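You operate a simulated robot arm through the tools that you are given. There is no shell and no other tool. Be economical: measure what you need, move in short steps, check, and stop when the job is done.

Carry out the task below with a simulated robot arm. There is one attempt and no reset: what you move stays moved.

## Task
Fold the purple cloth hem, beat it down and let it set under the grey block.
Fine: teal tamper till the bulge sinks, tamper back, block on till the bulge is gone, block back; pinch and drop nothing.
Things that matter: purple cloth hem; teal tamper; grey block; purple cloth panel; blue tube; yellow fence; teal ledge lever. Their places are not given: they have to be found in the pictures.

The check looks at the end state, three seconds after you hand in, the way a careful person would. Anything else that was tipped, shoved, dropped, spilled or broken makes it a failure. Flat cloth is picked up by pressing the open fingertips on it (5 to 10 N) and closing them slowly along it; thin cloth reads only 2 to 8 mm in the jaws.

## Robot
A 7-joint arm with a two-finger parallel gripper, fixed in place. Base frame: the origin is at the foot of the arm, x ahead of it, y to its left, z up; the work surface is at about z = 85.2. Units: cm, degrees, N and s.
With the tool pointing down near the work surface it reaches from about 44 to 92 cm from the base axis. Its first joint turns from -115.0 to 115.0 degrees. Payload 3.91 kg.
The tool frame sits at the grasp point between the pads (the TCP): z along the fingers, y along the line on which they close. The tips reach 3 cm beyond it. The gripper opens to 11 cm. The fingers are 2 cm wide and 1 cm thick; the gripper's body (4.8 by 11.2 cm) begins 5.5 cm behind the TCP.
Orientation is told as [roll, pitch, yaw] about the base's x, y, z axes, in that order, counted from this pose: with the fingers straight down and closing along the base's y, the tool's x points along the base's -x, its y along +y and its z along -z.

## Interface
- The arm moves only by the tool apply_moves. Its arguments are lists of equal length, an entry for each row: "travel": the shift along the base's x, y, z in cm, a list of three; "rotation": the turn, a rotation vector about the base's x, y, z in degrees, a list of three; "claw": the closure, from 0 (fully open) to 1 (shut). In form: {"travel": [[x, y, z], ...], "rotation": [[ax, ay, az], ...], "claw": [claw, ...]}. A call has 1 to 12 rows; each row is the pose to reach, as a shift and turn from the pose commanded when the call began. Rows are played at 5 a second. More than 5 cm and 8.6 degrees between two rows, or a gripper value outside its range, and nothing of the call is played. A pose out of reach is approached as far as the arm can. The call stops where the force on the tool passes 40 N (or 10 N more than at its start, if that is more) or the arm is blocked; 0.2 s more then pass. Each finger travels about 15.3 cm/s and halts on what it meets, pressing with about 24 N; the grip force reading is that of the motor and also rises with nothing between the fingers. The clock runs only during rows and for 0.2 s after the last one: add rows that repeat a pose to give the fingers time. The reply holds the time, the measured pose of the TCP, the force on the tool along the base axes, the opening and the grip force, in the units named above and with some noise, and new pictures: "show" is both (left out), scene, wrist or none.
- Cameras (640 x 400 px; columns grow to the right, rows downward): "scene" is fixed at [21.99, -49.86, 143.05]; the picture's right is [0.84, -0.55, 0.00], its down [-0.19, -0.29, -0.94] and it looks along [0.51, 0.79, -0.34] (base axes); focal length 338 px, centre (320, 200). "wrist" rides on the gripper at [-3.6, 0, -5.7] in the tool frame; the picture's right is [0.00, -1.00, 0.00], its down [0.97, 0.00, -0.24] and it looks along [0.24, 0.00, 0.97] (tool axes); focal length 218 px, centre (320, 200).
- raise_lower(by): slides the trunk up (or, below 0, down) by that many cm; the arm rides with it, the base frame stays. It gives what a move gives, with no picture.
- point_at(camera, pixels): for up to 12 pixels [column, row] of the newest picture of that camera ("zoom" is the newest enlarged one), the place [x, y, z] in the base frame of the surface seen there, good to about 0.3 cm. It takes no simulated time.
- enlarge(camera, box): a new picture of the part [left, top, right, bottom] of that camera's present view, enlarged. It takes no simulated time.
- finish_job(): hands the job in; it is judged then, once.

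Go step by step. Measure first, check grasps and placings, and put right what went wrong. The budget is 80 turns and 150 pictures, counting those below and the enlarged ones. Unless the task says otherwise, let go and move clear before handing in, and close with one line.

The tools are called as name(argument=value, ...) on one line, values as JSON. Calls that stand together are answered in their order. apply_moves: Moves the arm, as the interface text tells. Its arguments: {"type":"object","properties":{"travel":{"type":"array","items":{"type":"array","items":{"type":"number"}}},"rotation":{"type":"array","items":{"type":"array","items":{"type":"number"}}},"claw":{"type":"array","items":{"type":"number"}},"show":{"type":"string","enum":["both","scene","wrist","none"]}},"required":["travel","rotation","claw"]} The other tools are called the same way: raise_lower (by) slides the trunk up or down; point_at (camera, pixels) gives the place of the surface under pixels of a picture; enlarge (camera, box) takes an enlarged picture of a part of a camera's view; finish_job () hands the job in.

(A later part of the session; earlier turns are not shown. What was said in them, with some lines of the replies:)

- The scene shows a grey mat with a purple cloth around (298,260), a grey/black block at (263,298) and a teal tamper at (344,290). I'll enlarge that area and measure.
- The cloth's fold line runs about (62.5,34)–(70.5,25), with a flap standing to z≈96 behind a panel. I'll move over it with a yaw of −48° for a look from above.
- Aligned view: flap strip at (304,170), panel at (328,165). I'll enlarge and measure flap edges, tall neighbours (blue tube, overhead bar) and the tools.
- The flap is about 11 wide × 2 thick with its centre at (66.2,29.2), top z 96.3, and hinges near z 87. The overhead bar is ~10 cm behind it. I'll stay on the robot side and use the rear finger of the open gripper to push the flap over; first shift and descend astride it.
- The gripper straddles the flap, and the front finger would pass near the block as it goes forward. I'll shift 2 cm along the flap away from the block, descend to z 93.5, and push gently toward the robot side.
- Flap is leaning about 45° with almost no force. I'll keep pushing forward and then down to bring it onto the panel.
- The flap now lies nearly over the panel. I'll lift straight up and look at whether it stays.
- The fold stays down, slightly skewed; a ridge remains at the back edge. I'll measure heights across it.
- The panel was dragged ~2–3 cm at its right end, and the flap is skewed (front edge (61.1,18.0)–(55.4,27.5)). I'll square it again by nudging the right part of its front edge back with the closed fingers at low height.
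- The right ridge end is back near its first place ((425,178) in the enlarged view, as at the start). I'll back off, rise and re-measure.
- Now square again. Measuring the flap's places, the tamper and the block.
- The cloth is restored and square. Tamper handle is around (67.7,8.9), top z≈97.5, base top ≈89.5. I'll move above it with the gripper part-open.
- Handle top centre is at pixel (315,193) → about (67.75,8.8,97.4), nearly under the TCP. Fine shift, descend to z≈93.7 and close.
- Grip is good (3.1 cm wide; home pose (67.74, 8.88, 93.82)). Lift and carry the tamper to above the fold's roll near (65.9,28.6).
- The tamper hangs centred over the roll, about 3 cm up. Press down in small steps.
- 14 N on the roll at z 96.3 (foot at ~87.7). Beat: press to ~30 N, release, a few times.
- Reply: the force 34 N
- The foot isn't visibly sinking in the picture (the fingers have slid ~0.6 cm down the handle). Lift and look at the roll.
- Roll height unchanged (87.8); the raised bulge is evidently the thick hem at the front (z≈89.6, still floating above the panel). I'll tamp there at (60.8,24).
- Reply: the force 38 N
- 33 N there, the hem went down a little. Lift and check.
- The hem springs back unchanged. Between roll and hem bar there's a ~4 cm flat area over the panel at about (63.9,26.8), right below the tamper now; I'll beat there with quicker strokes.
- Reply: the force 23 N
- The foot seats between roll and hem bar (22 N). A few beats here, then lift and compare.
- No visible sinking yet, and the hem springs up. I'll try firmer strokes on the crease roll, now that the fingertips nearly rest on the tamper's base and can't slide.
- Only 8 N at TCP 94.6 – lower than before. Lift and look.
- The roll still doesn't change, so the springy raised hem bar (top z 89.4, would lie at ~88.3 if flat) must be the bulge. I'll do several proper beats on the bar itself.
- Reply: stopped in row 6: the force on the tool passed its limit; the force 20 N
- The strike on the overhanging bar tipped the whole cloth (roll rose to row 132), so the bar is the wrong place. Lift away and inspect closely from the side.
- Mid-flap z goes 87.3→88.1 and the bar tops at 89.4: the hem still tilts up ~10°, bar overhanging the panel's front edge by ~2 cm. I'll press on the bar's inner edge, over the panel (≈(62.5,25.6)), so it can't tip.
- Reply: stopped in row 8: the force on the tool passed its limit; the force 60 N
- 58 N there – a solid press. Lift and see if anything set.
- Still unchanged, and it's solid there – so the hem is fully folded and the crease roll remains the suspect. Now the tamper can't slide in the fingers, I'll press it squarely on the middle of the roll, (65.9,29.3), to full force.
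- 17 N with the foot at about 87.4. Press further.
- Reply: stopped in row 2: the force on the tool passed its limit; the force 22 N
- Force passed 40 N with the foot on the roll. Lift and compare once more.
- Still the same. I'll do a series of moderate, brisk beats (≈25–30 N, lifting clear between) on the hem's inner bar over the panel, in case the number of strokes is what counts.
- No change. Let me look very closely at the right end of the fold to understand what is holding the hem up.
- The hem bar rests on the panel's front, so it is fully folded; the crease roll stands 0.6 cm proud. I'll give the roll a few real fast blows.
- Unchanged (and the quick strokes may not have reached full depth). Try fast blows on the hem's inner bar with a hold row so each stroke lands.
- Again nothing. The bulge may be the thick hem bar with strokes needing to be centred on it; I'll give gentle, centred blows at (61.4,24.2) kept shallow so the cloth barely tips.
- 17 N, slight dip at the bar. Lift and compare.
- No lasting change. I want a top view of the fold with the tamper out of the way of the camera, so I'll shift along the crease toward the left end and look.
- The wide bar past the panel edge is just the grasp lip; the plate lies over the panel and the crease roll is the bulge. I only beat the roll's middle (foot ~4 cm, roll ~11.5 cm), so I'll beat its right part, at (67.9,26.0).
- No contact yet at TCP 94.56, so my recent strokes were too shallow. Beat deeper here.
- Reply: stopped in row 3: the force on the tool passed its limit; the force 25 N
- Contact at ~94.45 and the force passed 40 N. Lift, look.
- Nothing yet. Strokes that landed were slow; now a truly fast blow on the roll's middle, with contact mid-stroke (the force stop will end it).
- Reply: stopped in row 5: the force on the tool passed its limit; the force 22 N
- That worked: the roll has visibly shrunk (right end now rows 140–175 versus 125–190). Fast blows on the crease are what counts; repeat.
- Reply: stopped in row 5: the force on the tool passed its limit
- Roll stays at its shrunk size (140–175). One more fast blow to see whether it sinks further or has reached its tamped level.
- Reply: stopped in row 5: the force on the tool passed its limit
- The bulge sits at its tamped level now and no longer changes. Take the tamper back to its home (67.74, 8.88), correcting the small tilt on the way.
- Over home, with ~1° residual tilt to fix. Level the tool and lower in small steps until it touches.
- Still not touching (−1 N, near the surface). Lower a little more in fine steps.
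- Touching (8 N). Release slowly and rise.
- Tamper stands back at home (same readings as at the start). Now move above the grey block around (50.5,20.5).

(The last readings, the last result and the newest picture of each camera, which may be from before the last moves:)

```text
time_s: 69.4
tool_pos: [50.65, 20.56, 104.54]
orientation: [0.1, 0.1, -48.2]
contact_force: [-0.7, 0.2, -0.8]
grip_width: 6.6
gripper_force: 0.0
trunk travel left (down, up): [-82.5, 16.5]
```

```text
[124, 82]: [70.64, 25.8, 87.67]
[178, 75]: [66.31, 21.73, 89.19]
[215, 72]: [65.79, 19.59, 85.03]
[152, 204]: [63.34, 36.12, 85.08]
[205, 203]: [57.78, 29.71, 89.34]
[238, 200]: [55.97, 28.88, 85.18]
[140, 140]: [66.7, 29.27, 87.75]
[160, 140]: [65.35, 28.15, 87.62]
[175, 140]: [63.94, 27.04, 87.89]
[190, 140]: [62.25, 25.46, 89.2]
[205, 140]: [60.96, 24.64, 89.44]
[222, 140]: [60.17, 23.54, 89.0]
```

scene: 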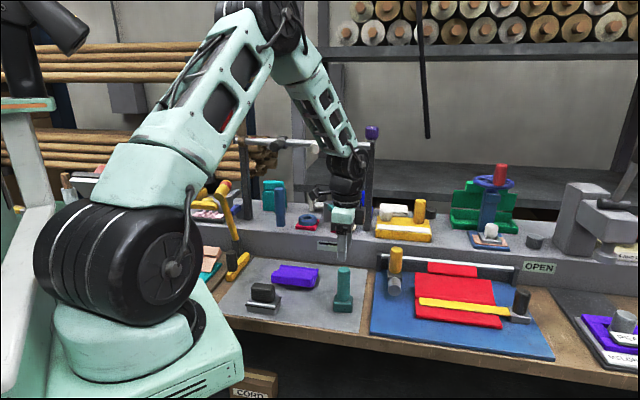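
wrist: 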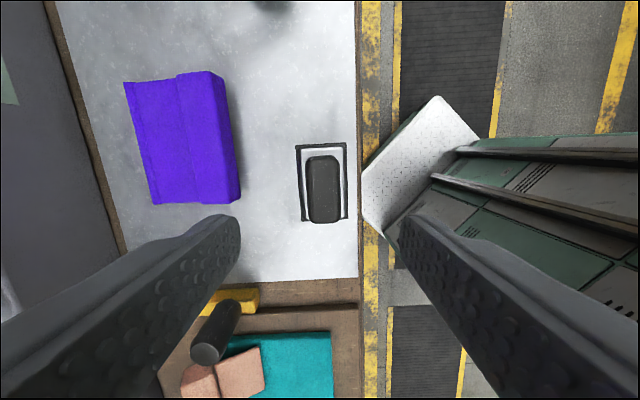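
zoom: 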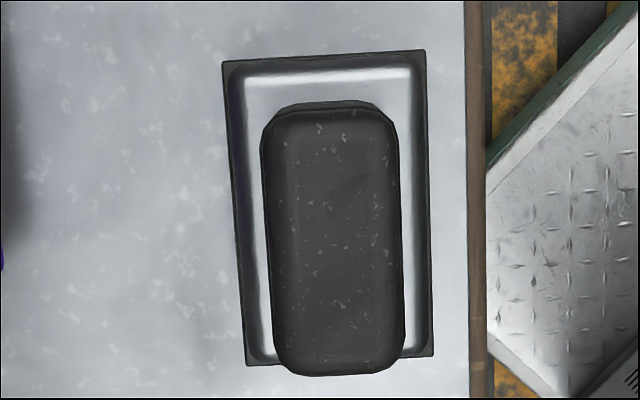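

Block base 7.7×5 cm centred at (50.1,20.5), handle aligned with the tool at z up to 92.3. Descend to z≈92.1 and grip the handle.

apply_moves(travel=[[-0.45, -0.1, -4], [-0.45, -0.1, -8], [-0.45, -0.1, -11], [-0.45, -0.1, -12.4], [-0.45, -0.1, -12.4], [-0.45, -0.1, -12.4], [-0.45, -0.1, -12.4], [-0.45, -0.1, -12.4], [-0.45, -0.1, -12.4]], rotation=[[0, 0, 0], [0, 0, 0], [0, 0, 0], [0, 0, 0], [0, 0, 0], [0, 0, 0], [0, 0, 0], [0, 0, 0], [0, 0, 0]], claw=[0.4, 0.4, 0.4, 0.4, 0.55, 0.65, 0.75, 1, 1])

```text
time_s: 71.4
tool_pos: [49.97, 20.45, 92.23]
orientation: [0.0, 0.2, -48.2]
contact_force: [0.5, 1.4, 1.1]
grip_width: 3.01
gripper_force: 23.8
trunk travel left (down, up): [-82.5, 16.5]
```

scene: 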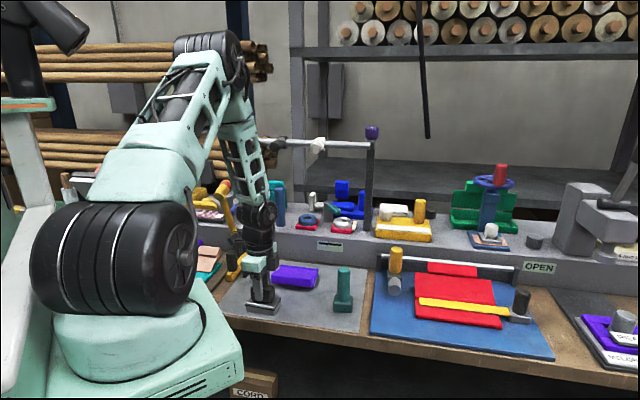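
wrist: 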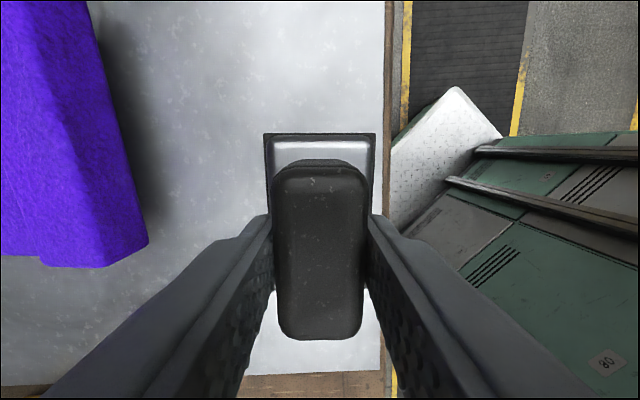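

Gripped (3.0 cm). Lift and carry to above the crease at (64.5,27.8).

apply_moves(travel=[[0, 0, 3], [0, 0, 7], [2.5, 1.3, 10], [6, 3, 11], [10, 5, 11], [13, 6.5, 10], [14.4, 7.35, 8], [14.4, 7.35, 6], [14.4, 7.35, 5], [14.4, 7.35, 5]], rotation=[[0, 0, 0], [0, 0, 0], [0, 0, 0], [0, 0, 0], [0, 0, 0], [0, 0, 0], [0, 0, 0], [0, 0, 0], [0, 0, 0], [0, 0, 0]], claw=[1, 1, 1, 1, 1, 1, 1, 1, 1, 1], show="wrist")

enlarge(camera="scene", box=[239, 225, 351, 295])

```text
time_s: 73.6
tool_pos: [64.34, 27.69, 97.37]
orientation: [-0.2, 0.0, -48.1]
contact_force: [-0.6, -0.7, -6.3]
grip_width: 2.98
gripper_force: 24.3
trunk travel left (down, up): [-82.5, 16.5]
```

wrist: 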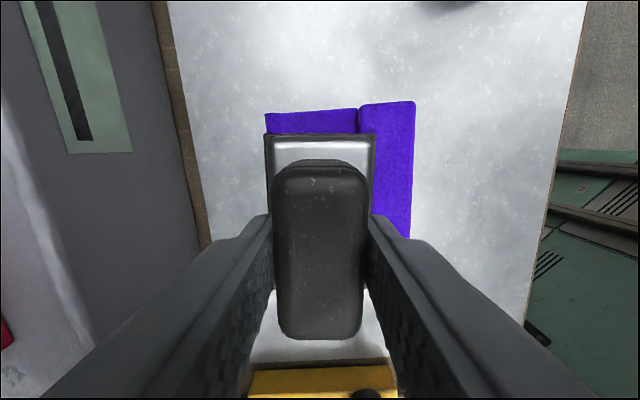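

```text
5.71 times, centred on (295, 260) of scene
```

zoom: 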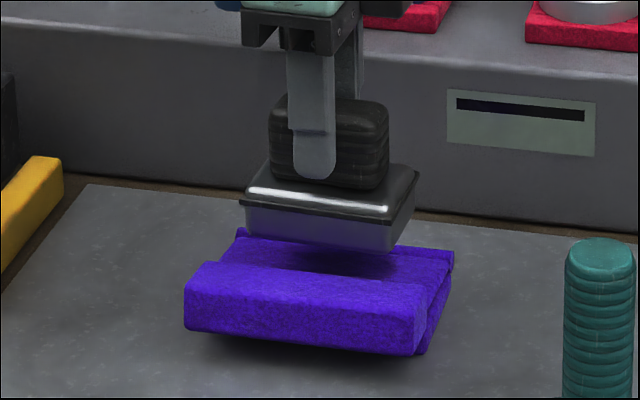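

Block (~6 N) hangs above the crease; shift 0.4 cm back so it clears the lip, then lower onto the crease gently.

apply_moves(travel=[[0.35, 0.35, -0.8], [0.35, 0.35, -1.5], [0.35, 0.35, -1.9], [0.35, 0.35, -2.2], [0.35, 0.35, -2.4], [0.35, 0.35, -2.5]], rotation=[[0, 0, 0], [0, 0, 0], [0, 0, 0], [0, 0, 0], [0, 0, 0], [0, 0, 0]], claw=[1, 1, 1, 1, 1, 1], show="none")

enlarge(camera="scene", box=[255, 240, 335, 290])

```text
time_s: 75.0
tool_pos: [64.77, 28.22, 95.04]
orientation: [0.1, 0.1, -48.2]
contact_force: [-2.2, 1.1, 11.2]
grip_width: 3.02
gripper_force: 24.2
trunk travel left (down, up): [-82.5, 16.5]
```

```text
8.00 times, centred on (295, 265) of scene
```

zoom: 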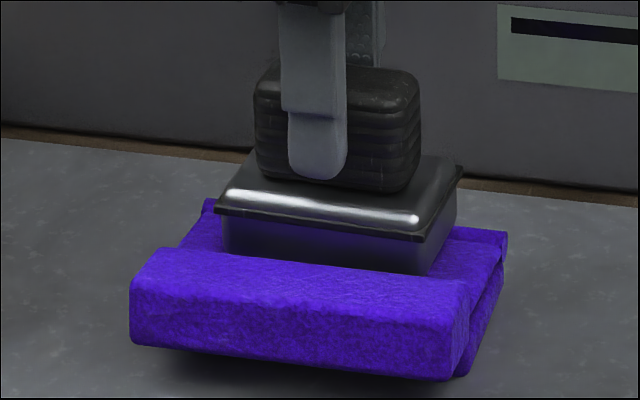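

Seated on the crease and plate (11 N). Ease off, release but keep the open fingers around the handle, and let it set.

apply_moves(travel=[[0, 0, 0.15], [0, 0, 0.15], [0, 0, 0.15], [0, 0, 0.15], [0, 0, 0.15], [0, 0, 0.15], [0, 0, 0.15], [0, 0, 0.15], [0, 0, 0.15], [0, 0, 0.15], [0, 0, 0.15], [0, 0, 0.15]], rotation=[[0, 0, 0], [0, 0, 0], [0, 0, 0], [0, 0, 0], [0, 0, 0], [0, 0, 0], [0, 0, 0], [0, 0, 0], [0, 0, 0], [0, 0, 0], [0, 0, 0], [0, 0, 0]], claw=[0.7, 0.65, 0.6, 0.6, 0.6, 0.6, 0.6, 0.6, 0.6, 0.6, 0.6, 0.6], show="none")

enlarge(camera="scene", box=[255, 240, 335, 290])

```text
time_s: 77.6
tool_pos: [64.71, 28.14, 94.93]
orientation: [-0.1, 0.1, -48.3]
contact_force: [1.1, 1.5, -0.7]
grip_width: 4.5
gripper_force: 1.3
trunk travel left (down, up): [-82.5, 16.5]
```

```text
8.00 times, centred on (295, 265) of scene
```

zoom: 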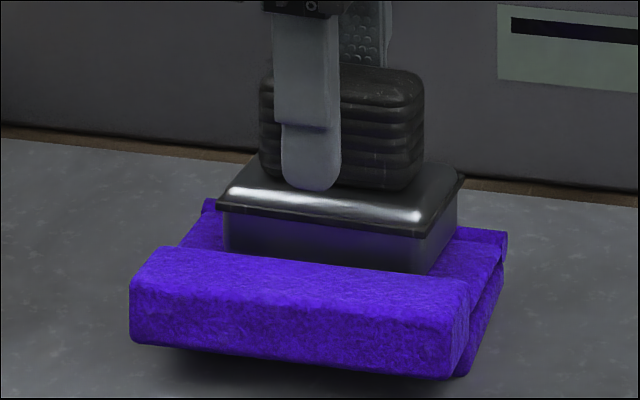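

Block rests by itself, level. Wait and watch the roll end (around (503,245) in this view).

apply_moves(travel=[[0, 0, 0], [0, 0, 0], [0, 0, 0], [0, 0, 0], [0, 0, 0], [0, 0, 0], [0, 0, 0], [0, 0, 0], [0, 0, 0], [0, 0, 0], [0, 0, 0], [0, 0, 0]], rotation=[[0, 0, 0], [0, 0, 0], [0, 0, 0], [0, 0, 0], [0, 0, 0], [0, 0, 0], [0, 0, 0], [0, 0, 0], [0, 0, 0], [0, 0, 0], [0, 0, 0], [0, 0, 0]], claw=[0.6, 0.6, 0.6, 0.6, 0.6, 0.6, 0.6, 0.6, 0.6, 0.6, 0.6, 0.6], show="none")

apply_moves(travel=[[0, 0, 0], [0, 0, 0], [0, 0, 0], [0, 0, 0], [0, 0, 0], [0, 0, 0], [0, 0, 0], [0, 0, 0], [0, 0, 0], [0, 0, 0], [0, 0, 0], [0, 0, 0]], rotation=[[0, 0, 0], [0, 0, 0], [0, 0, 0], [0, 0, 0], [0, 0, 0], [0, 0, 0], [0, 0, 0], [0, 0, 0], [0, 0, 0], [0, 0, 0], [0, 0, 0], [0, 0, 0]], claw=[0.6, 0.6, 0.6, 0.6, 0.6, 0.6, 0.6, 0.6, 0.6, 0.6, 0.6, 0.6], show="none")

enlarge(camera="scene", box=[255, 240, 335, 290])

```text
time_s: 80.2
tool_pos: [64.79, 28.25, 95.1]
orientation: [-0.1, 0.1, -48.2]
contact_force: [1.2, 1.1, 0.0]
grip_width: 4.49
gripper_force: 0.8
trunk travel left (down, up): [-82.5, 16.5]
```

```text
time_s: 82.8
tool_pos: [64.72, 28.19, 95.05]
orientation: [-0.2, 0.1, -48.2]
contact_force: [0.3, 1.5, -1.6]
grip_width: 4.5
gripper_force: 1.0
trunk travel left (down, up): [-82.5, 16.5]
```

```text
8.00 times, centred on (295, 265) of scene
```

zoom: 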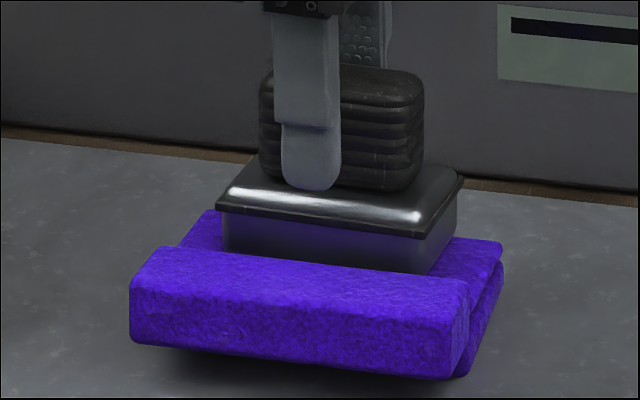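

The roll has vanished – the crease is flat at (500,245). Close on the handle again and lift straight up.

apply_moves(travel=[[0, 0, 0], [0, 0, 0], [0, 0, 0], [0, 0, 0], [0, 0, 0], [0, 0, 2], [0, 0, 5], [0, 0, 7], [0, 0, 7]], rotation=[[0, 0, 0], [0, 0, 0], [0, 0, 0], [0, 0, 0], [0, 0, 0], [0, 0, 0], [0, 0, 0], [0, 0, 0], [0, 0, 0]], claw=[0.68, 0.75, 0.9, 1, 1, 1, 1, 1, 1], show="wrist")

enlarge(camera="scene", box=[247, 220, 343, 295])

```text
time_s: 84.8
tool_pos: [65.03, 28.37, 102.12]
orientation: [-0.1, 0.1, -48.2]
contact_force: [-0.4, 1.0, -6.1]
grip_width: 2.97
gripper_force: 23.3
trunk travel left (down, up): [-82.5, 16.5]
```

wrist: 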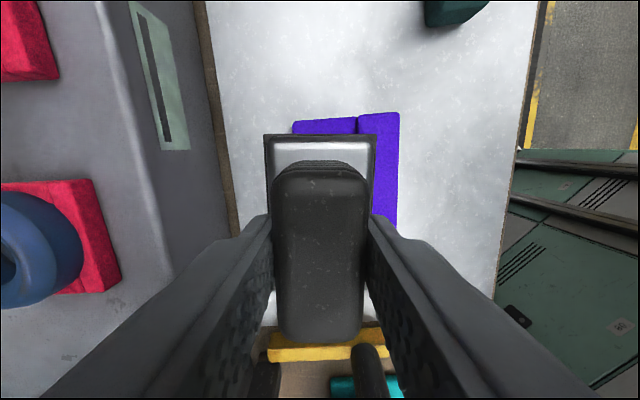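

```text
5.33 times, centred on (295, 258) of scene
```

zoom: 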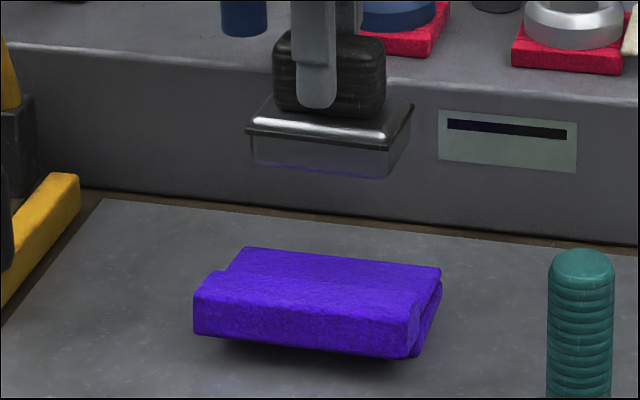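

Bulge gone. Carry the block back to its home pose (50.05, 20.45, 92.2).

apply_moves(travel=[[-3.5, -2, 1], [-7, -4, 1], [-11, -6, 1], [-14.8, -7.8, 0], [-14.8, -7.8, -4], [-14.8, -7.8, -7], [-14.8, -7.8, -9], [-14.8, -7.8, -9.3], [-14.8, -7.8, -9.3]], rotation=[[0, 0, 0], [0, 0, 0], [0, 0, 0], [0, 0, 0], [0, 0, 0], [0, 0, 0], [0, 0, 0], [0, 0, 0], [0, 0, 0]], claw=[1, 1, 1, 1, 1, 1, 1, 1, 1], show="none")

enlarge(camera="scene", box=[215, 245, 327, 325])

```text
time_s: 86.8
tool_pos: [49.98, 20.3, 92.82]
orientation: [-0.1, 0.2, -48.2]
contact_force: [0.4, -0.6, -5.9]
grip_width: 2.96
gripper_force: 24.0
trunk travel left (down, up): [-82.5, 16.5]
```

```text
5.00 times, centred on (271, 285) of scene
```

zoom: 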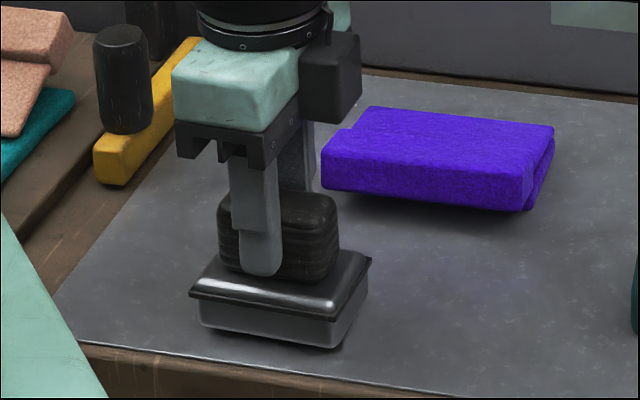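

Just above the surface (still carrying ~6 N). Lower finely until it sits.

apply_moves(travel=[[0, 0.1, -0.2], [0, 0.1, -0.4], [0, 0.1, -0.55], [0, 0.1, -0.65], [0, 0.1, -0.7]], rotation=[[0, 0, 0], [0, 0, 0], [0, 0, 0], [0, 0, 0], [0, 0, 0]], claw=[1, 1, 1, 1, 1], show="none")

```text
time_s: 88.0
tool_pos: [50.08, 20.39, 91.97]
orientation: [0.1, 0.1, -48.1]
contact_force: [0.8, -1.8, 17.6]
grip_width: 2.99
gripper_force: 23.7
trunk travel left (down, up): [-82.5, 16.5]
```

Seated (17 N). Ease off, release, and rise clear.

apply_moves(travel=[[0, 0, 0.25], [0, 0, 0.25], [0, 0, 0.25], [0, 0, 0.25], [0, 0, 3], [0, 0, 7], [0, 0, 11], [0, 0, 15], [0, 0, 15]], rotation=[[0, 0, 0], [0, 0, 0], [0, 0, 0], [0, 0, 0], [0, 0, 0], [0, 0, 0], [0, 0, 0], [0, 0, 0], [0, 0, 0]], claw=[0.7, 0.6, 0.5, 0.5, 0.5, 0.5, 0.5, 0.5, 0.5])

enlarge(camera="scene", box=[200, 225, 376, 335])

point_at(camera="scene", pixels=[[263, 288], [258, 286], [270, 290], [300, 268], [282, 267], [315, 272], [295, 276], [345, 270]])

```text
time_s: 90.0
tool_pos: [50.16, 20.3, 106.84]
orientation: [-0.2, 0.1, -48.3]
contact_force: [0.2, -0.7, -0.4]
grip_width: 5.5
gripper_force: 0.2
trunk travel left (down, up): [-82.5, 16.5]
```

scene: 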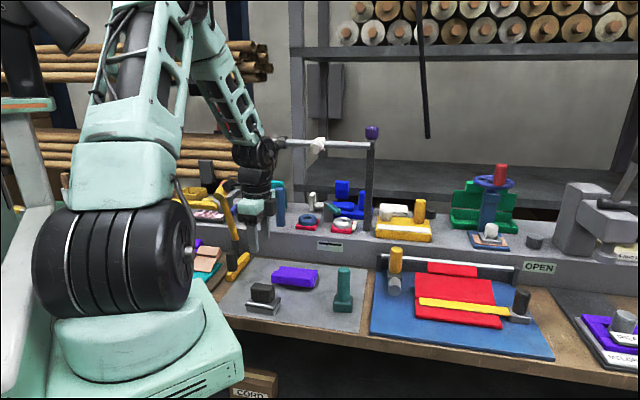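
wrist: 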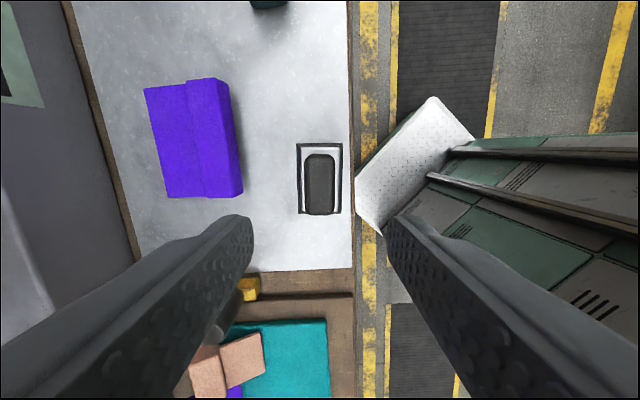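

```text
3.64 times, centred on (288, 280) of scene
```

zoom: 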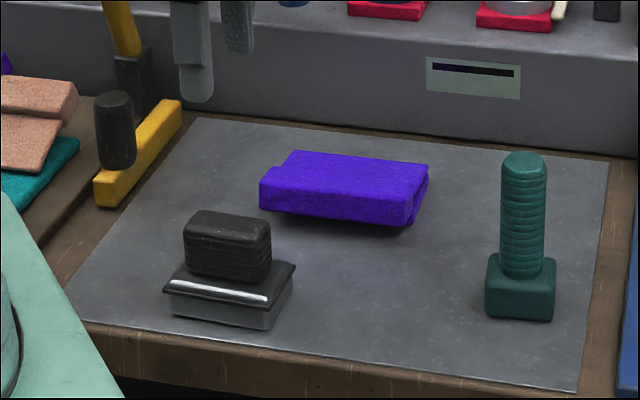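

```text
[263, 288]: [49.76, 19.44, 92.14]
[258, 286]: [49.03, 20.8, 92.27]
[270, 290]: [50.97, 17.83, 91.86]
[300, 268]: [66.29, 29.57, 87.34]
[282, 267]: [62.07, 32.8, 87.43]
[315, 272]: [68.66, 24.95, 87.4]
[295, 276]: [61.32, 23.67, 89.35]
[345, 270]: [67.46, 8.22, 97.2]
```

The bulge is gone (crease z 87.4). The tamper and block read the same as at the start, nothing else has moved, and the gripper is empty and clear, so I'm handing in.

finish_job()

```text
The job is handed in.
```

The hem is folded, beaten down with the teal tamper and set under the grey block; the bulge is gone, both tools are back at their start positions, and nothing was pinched or dropped. While folding I dragged the cloth about 2–3 cm and nudged it back square, to within about 0.5 cm of where it started.
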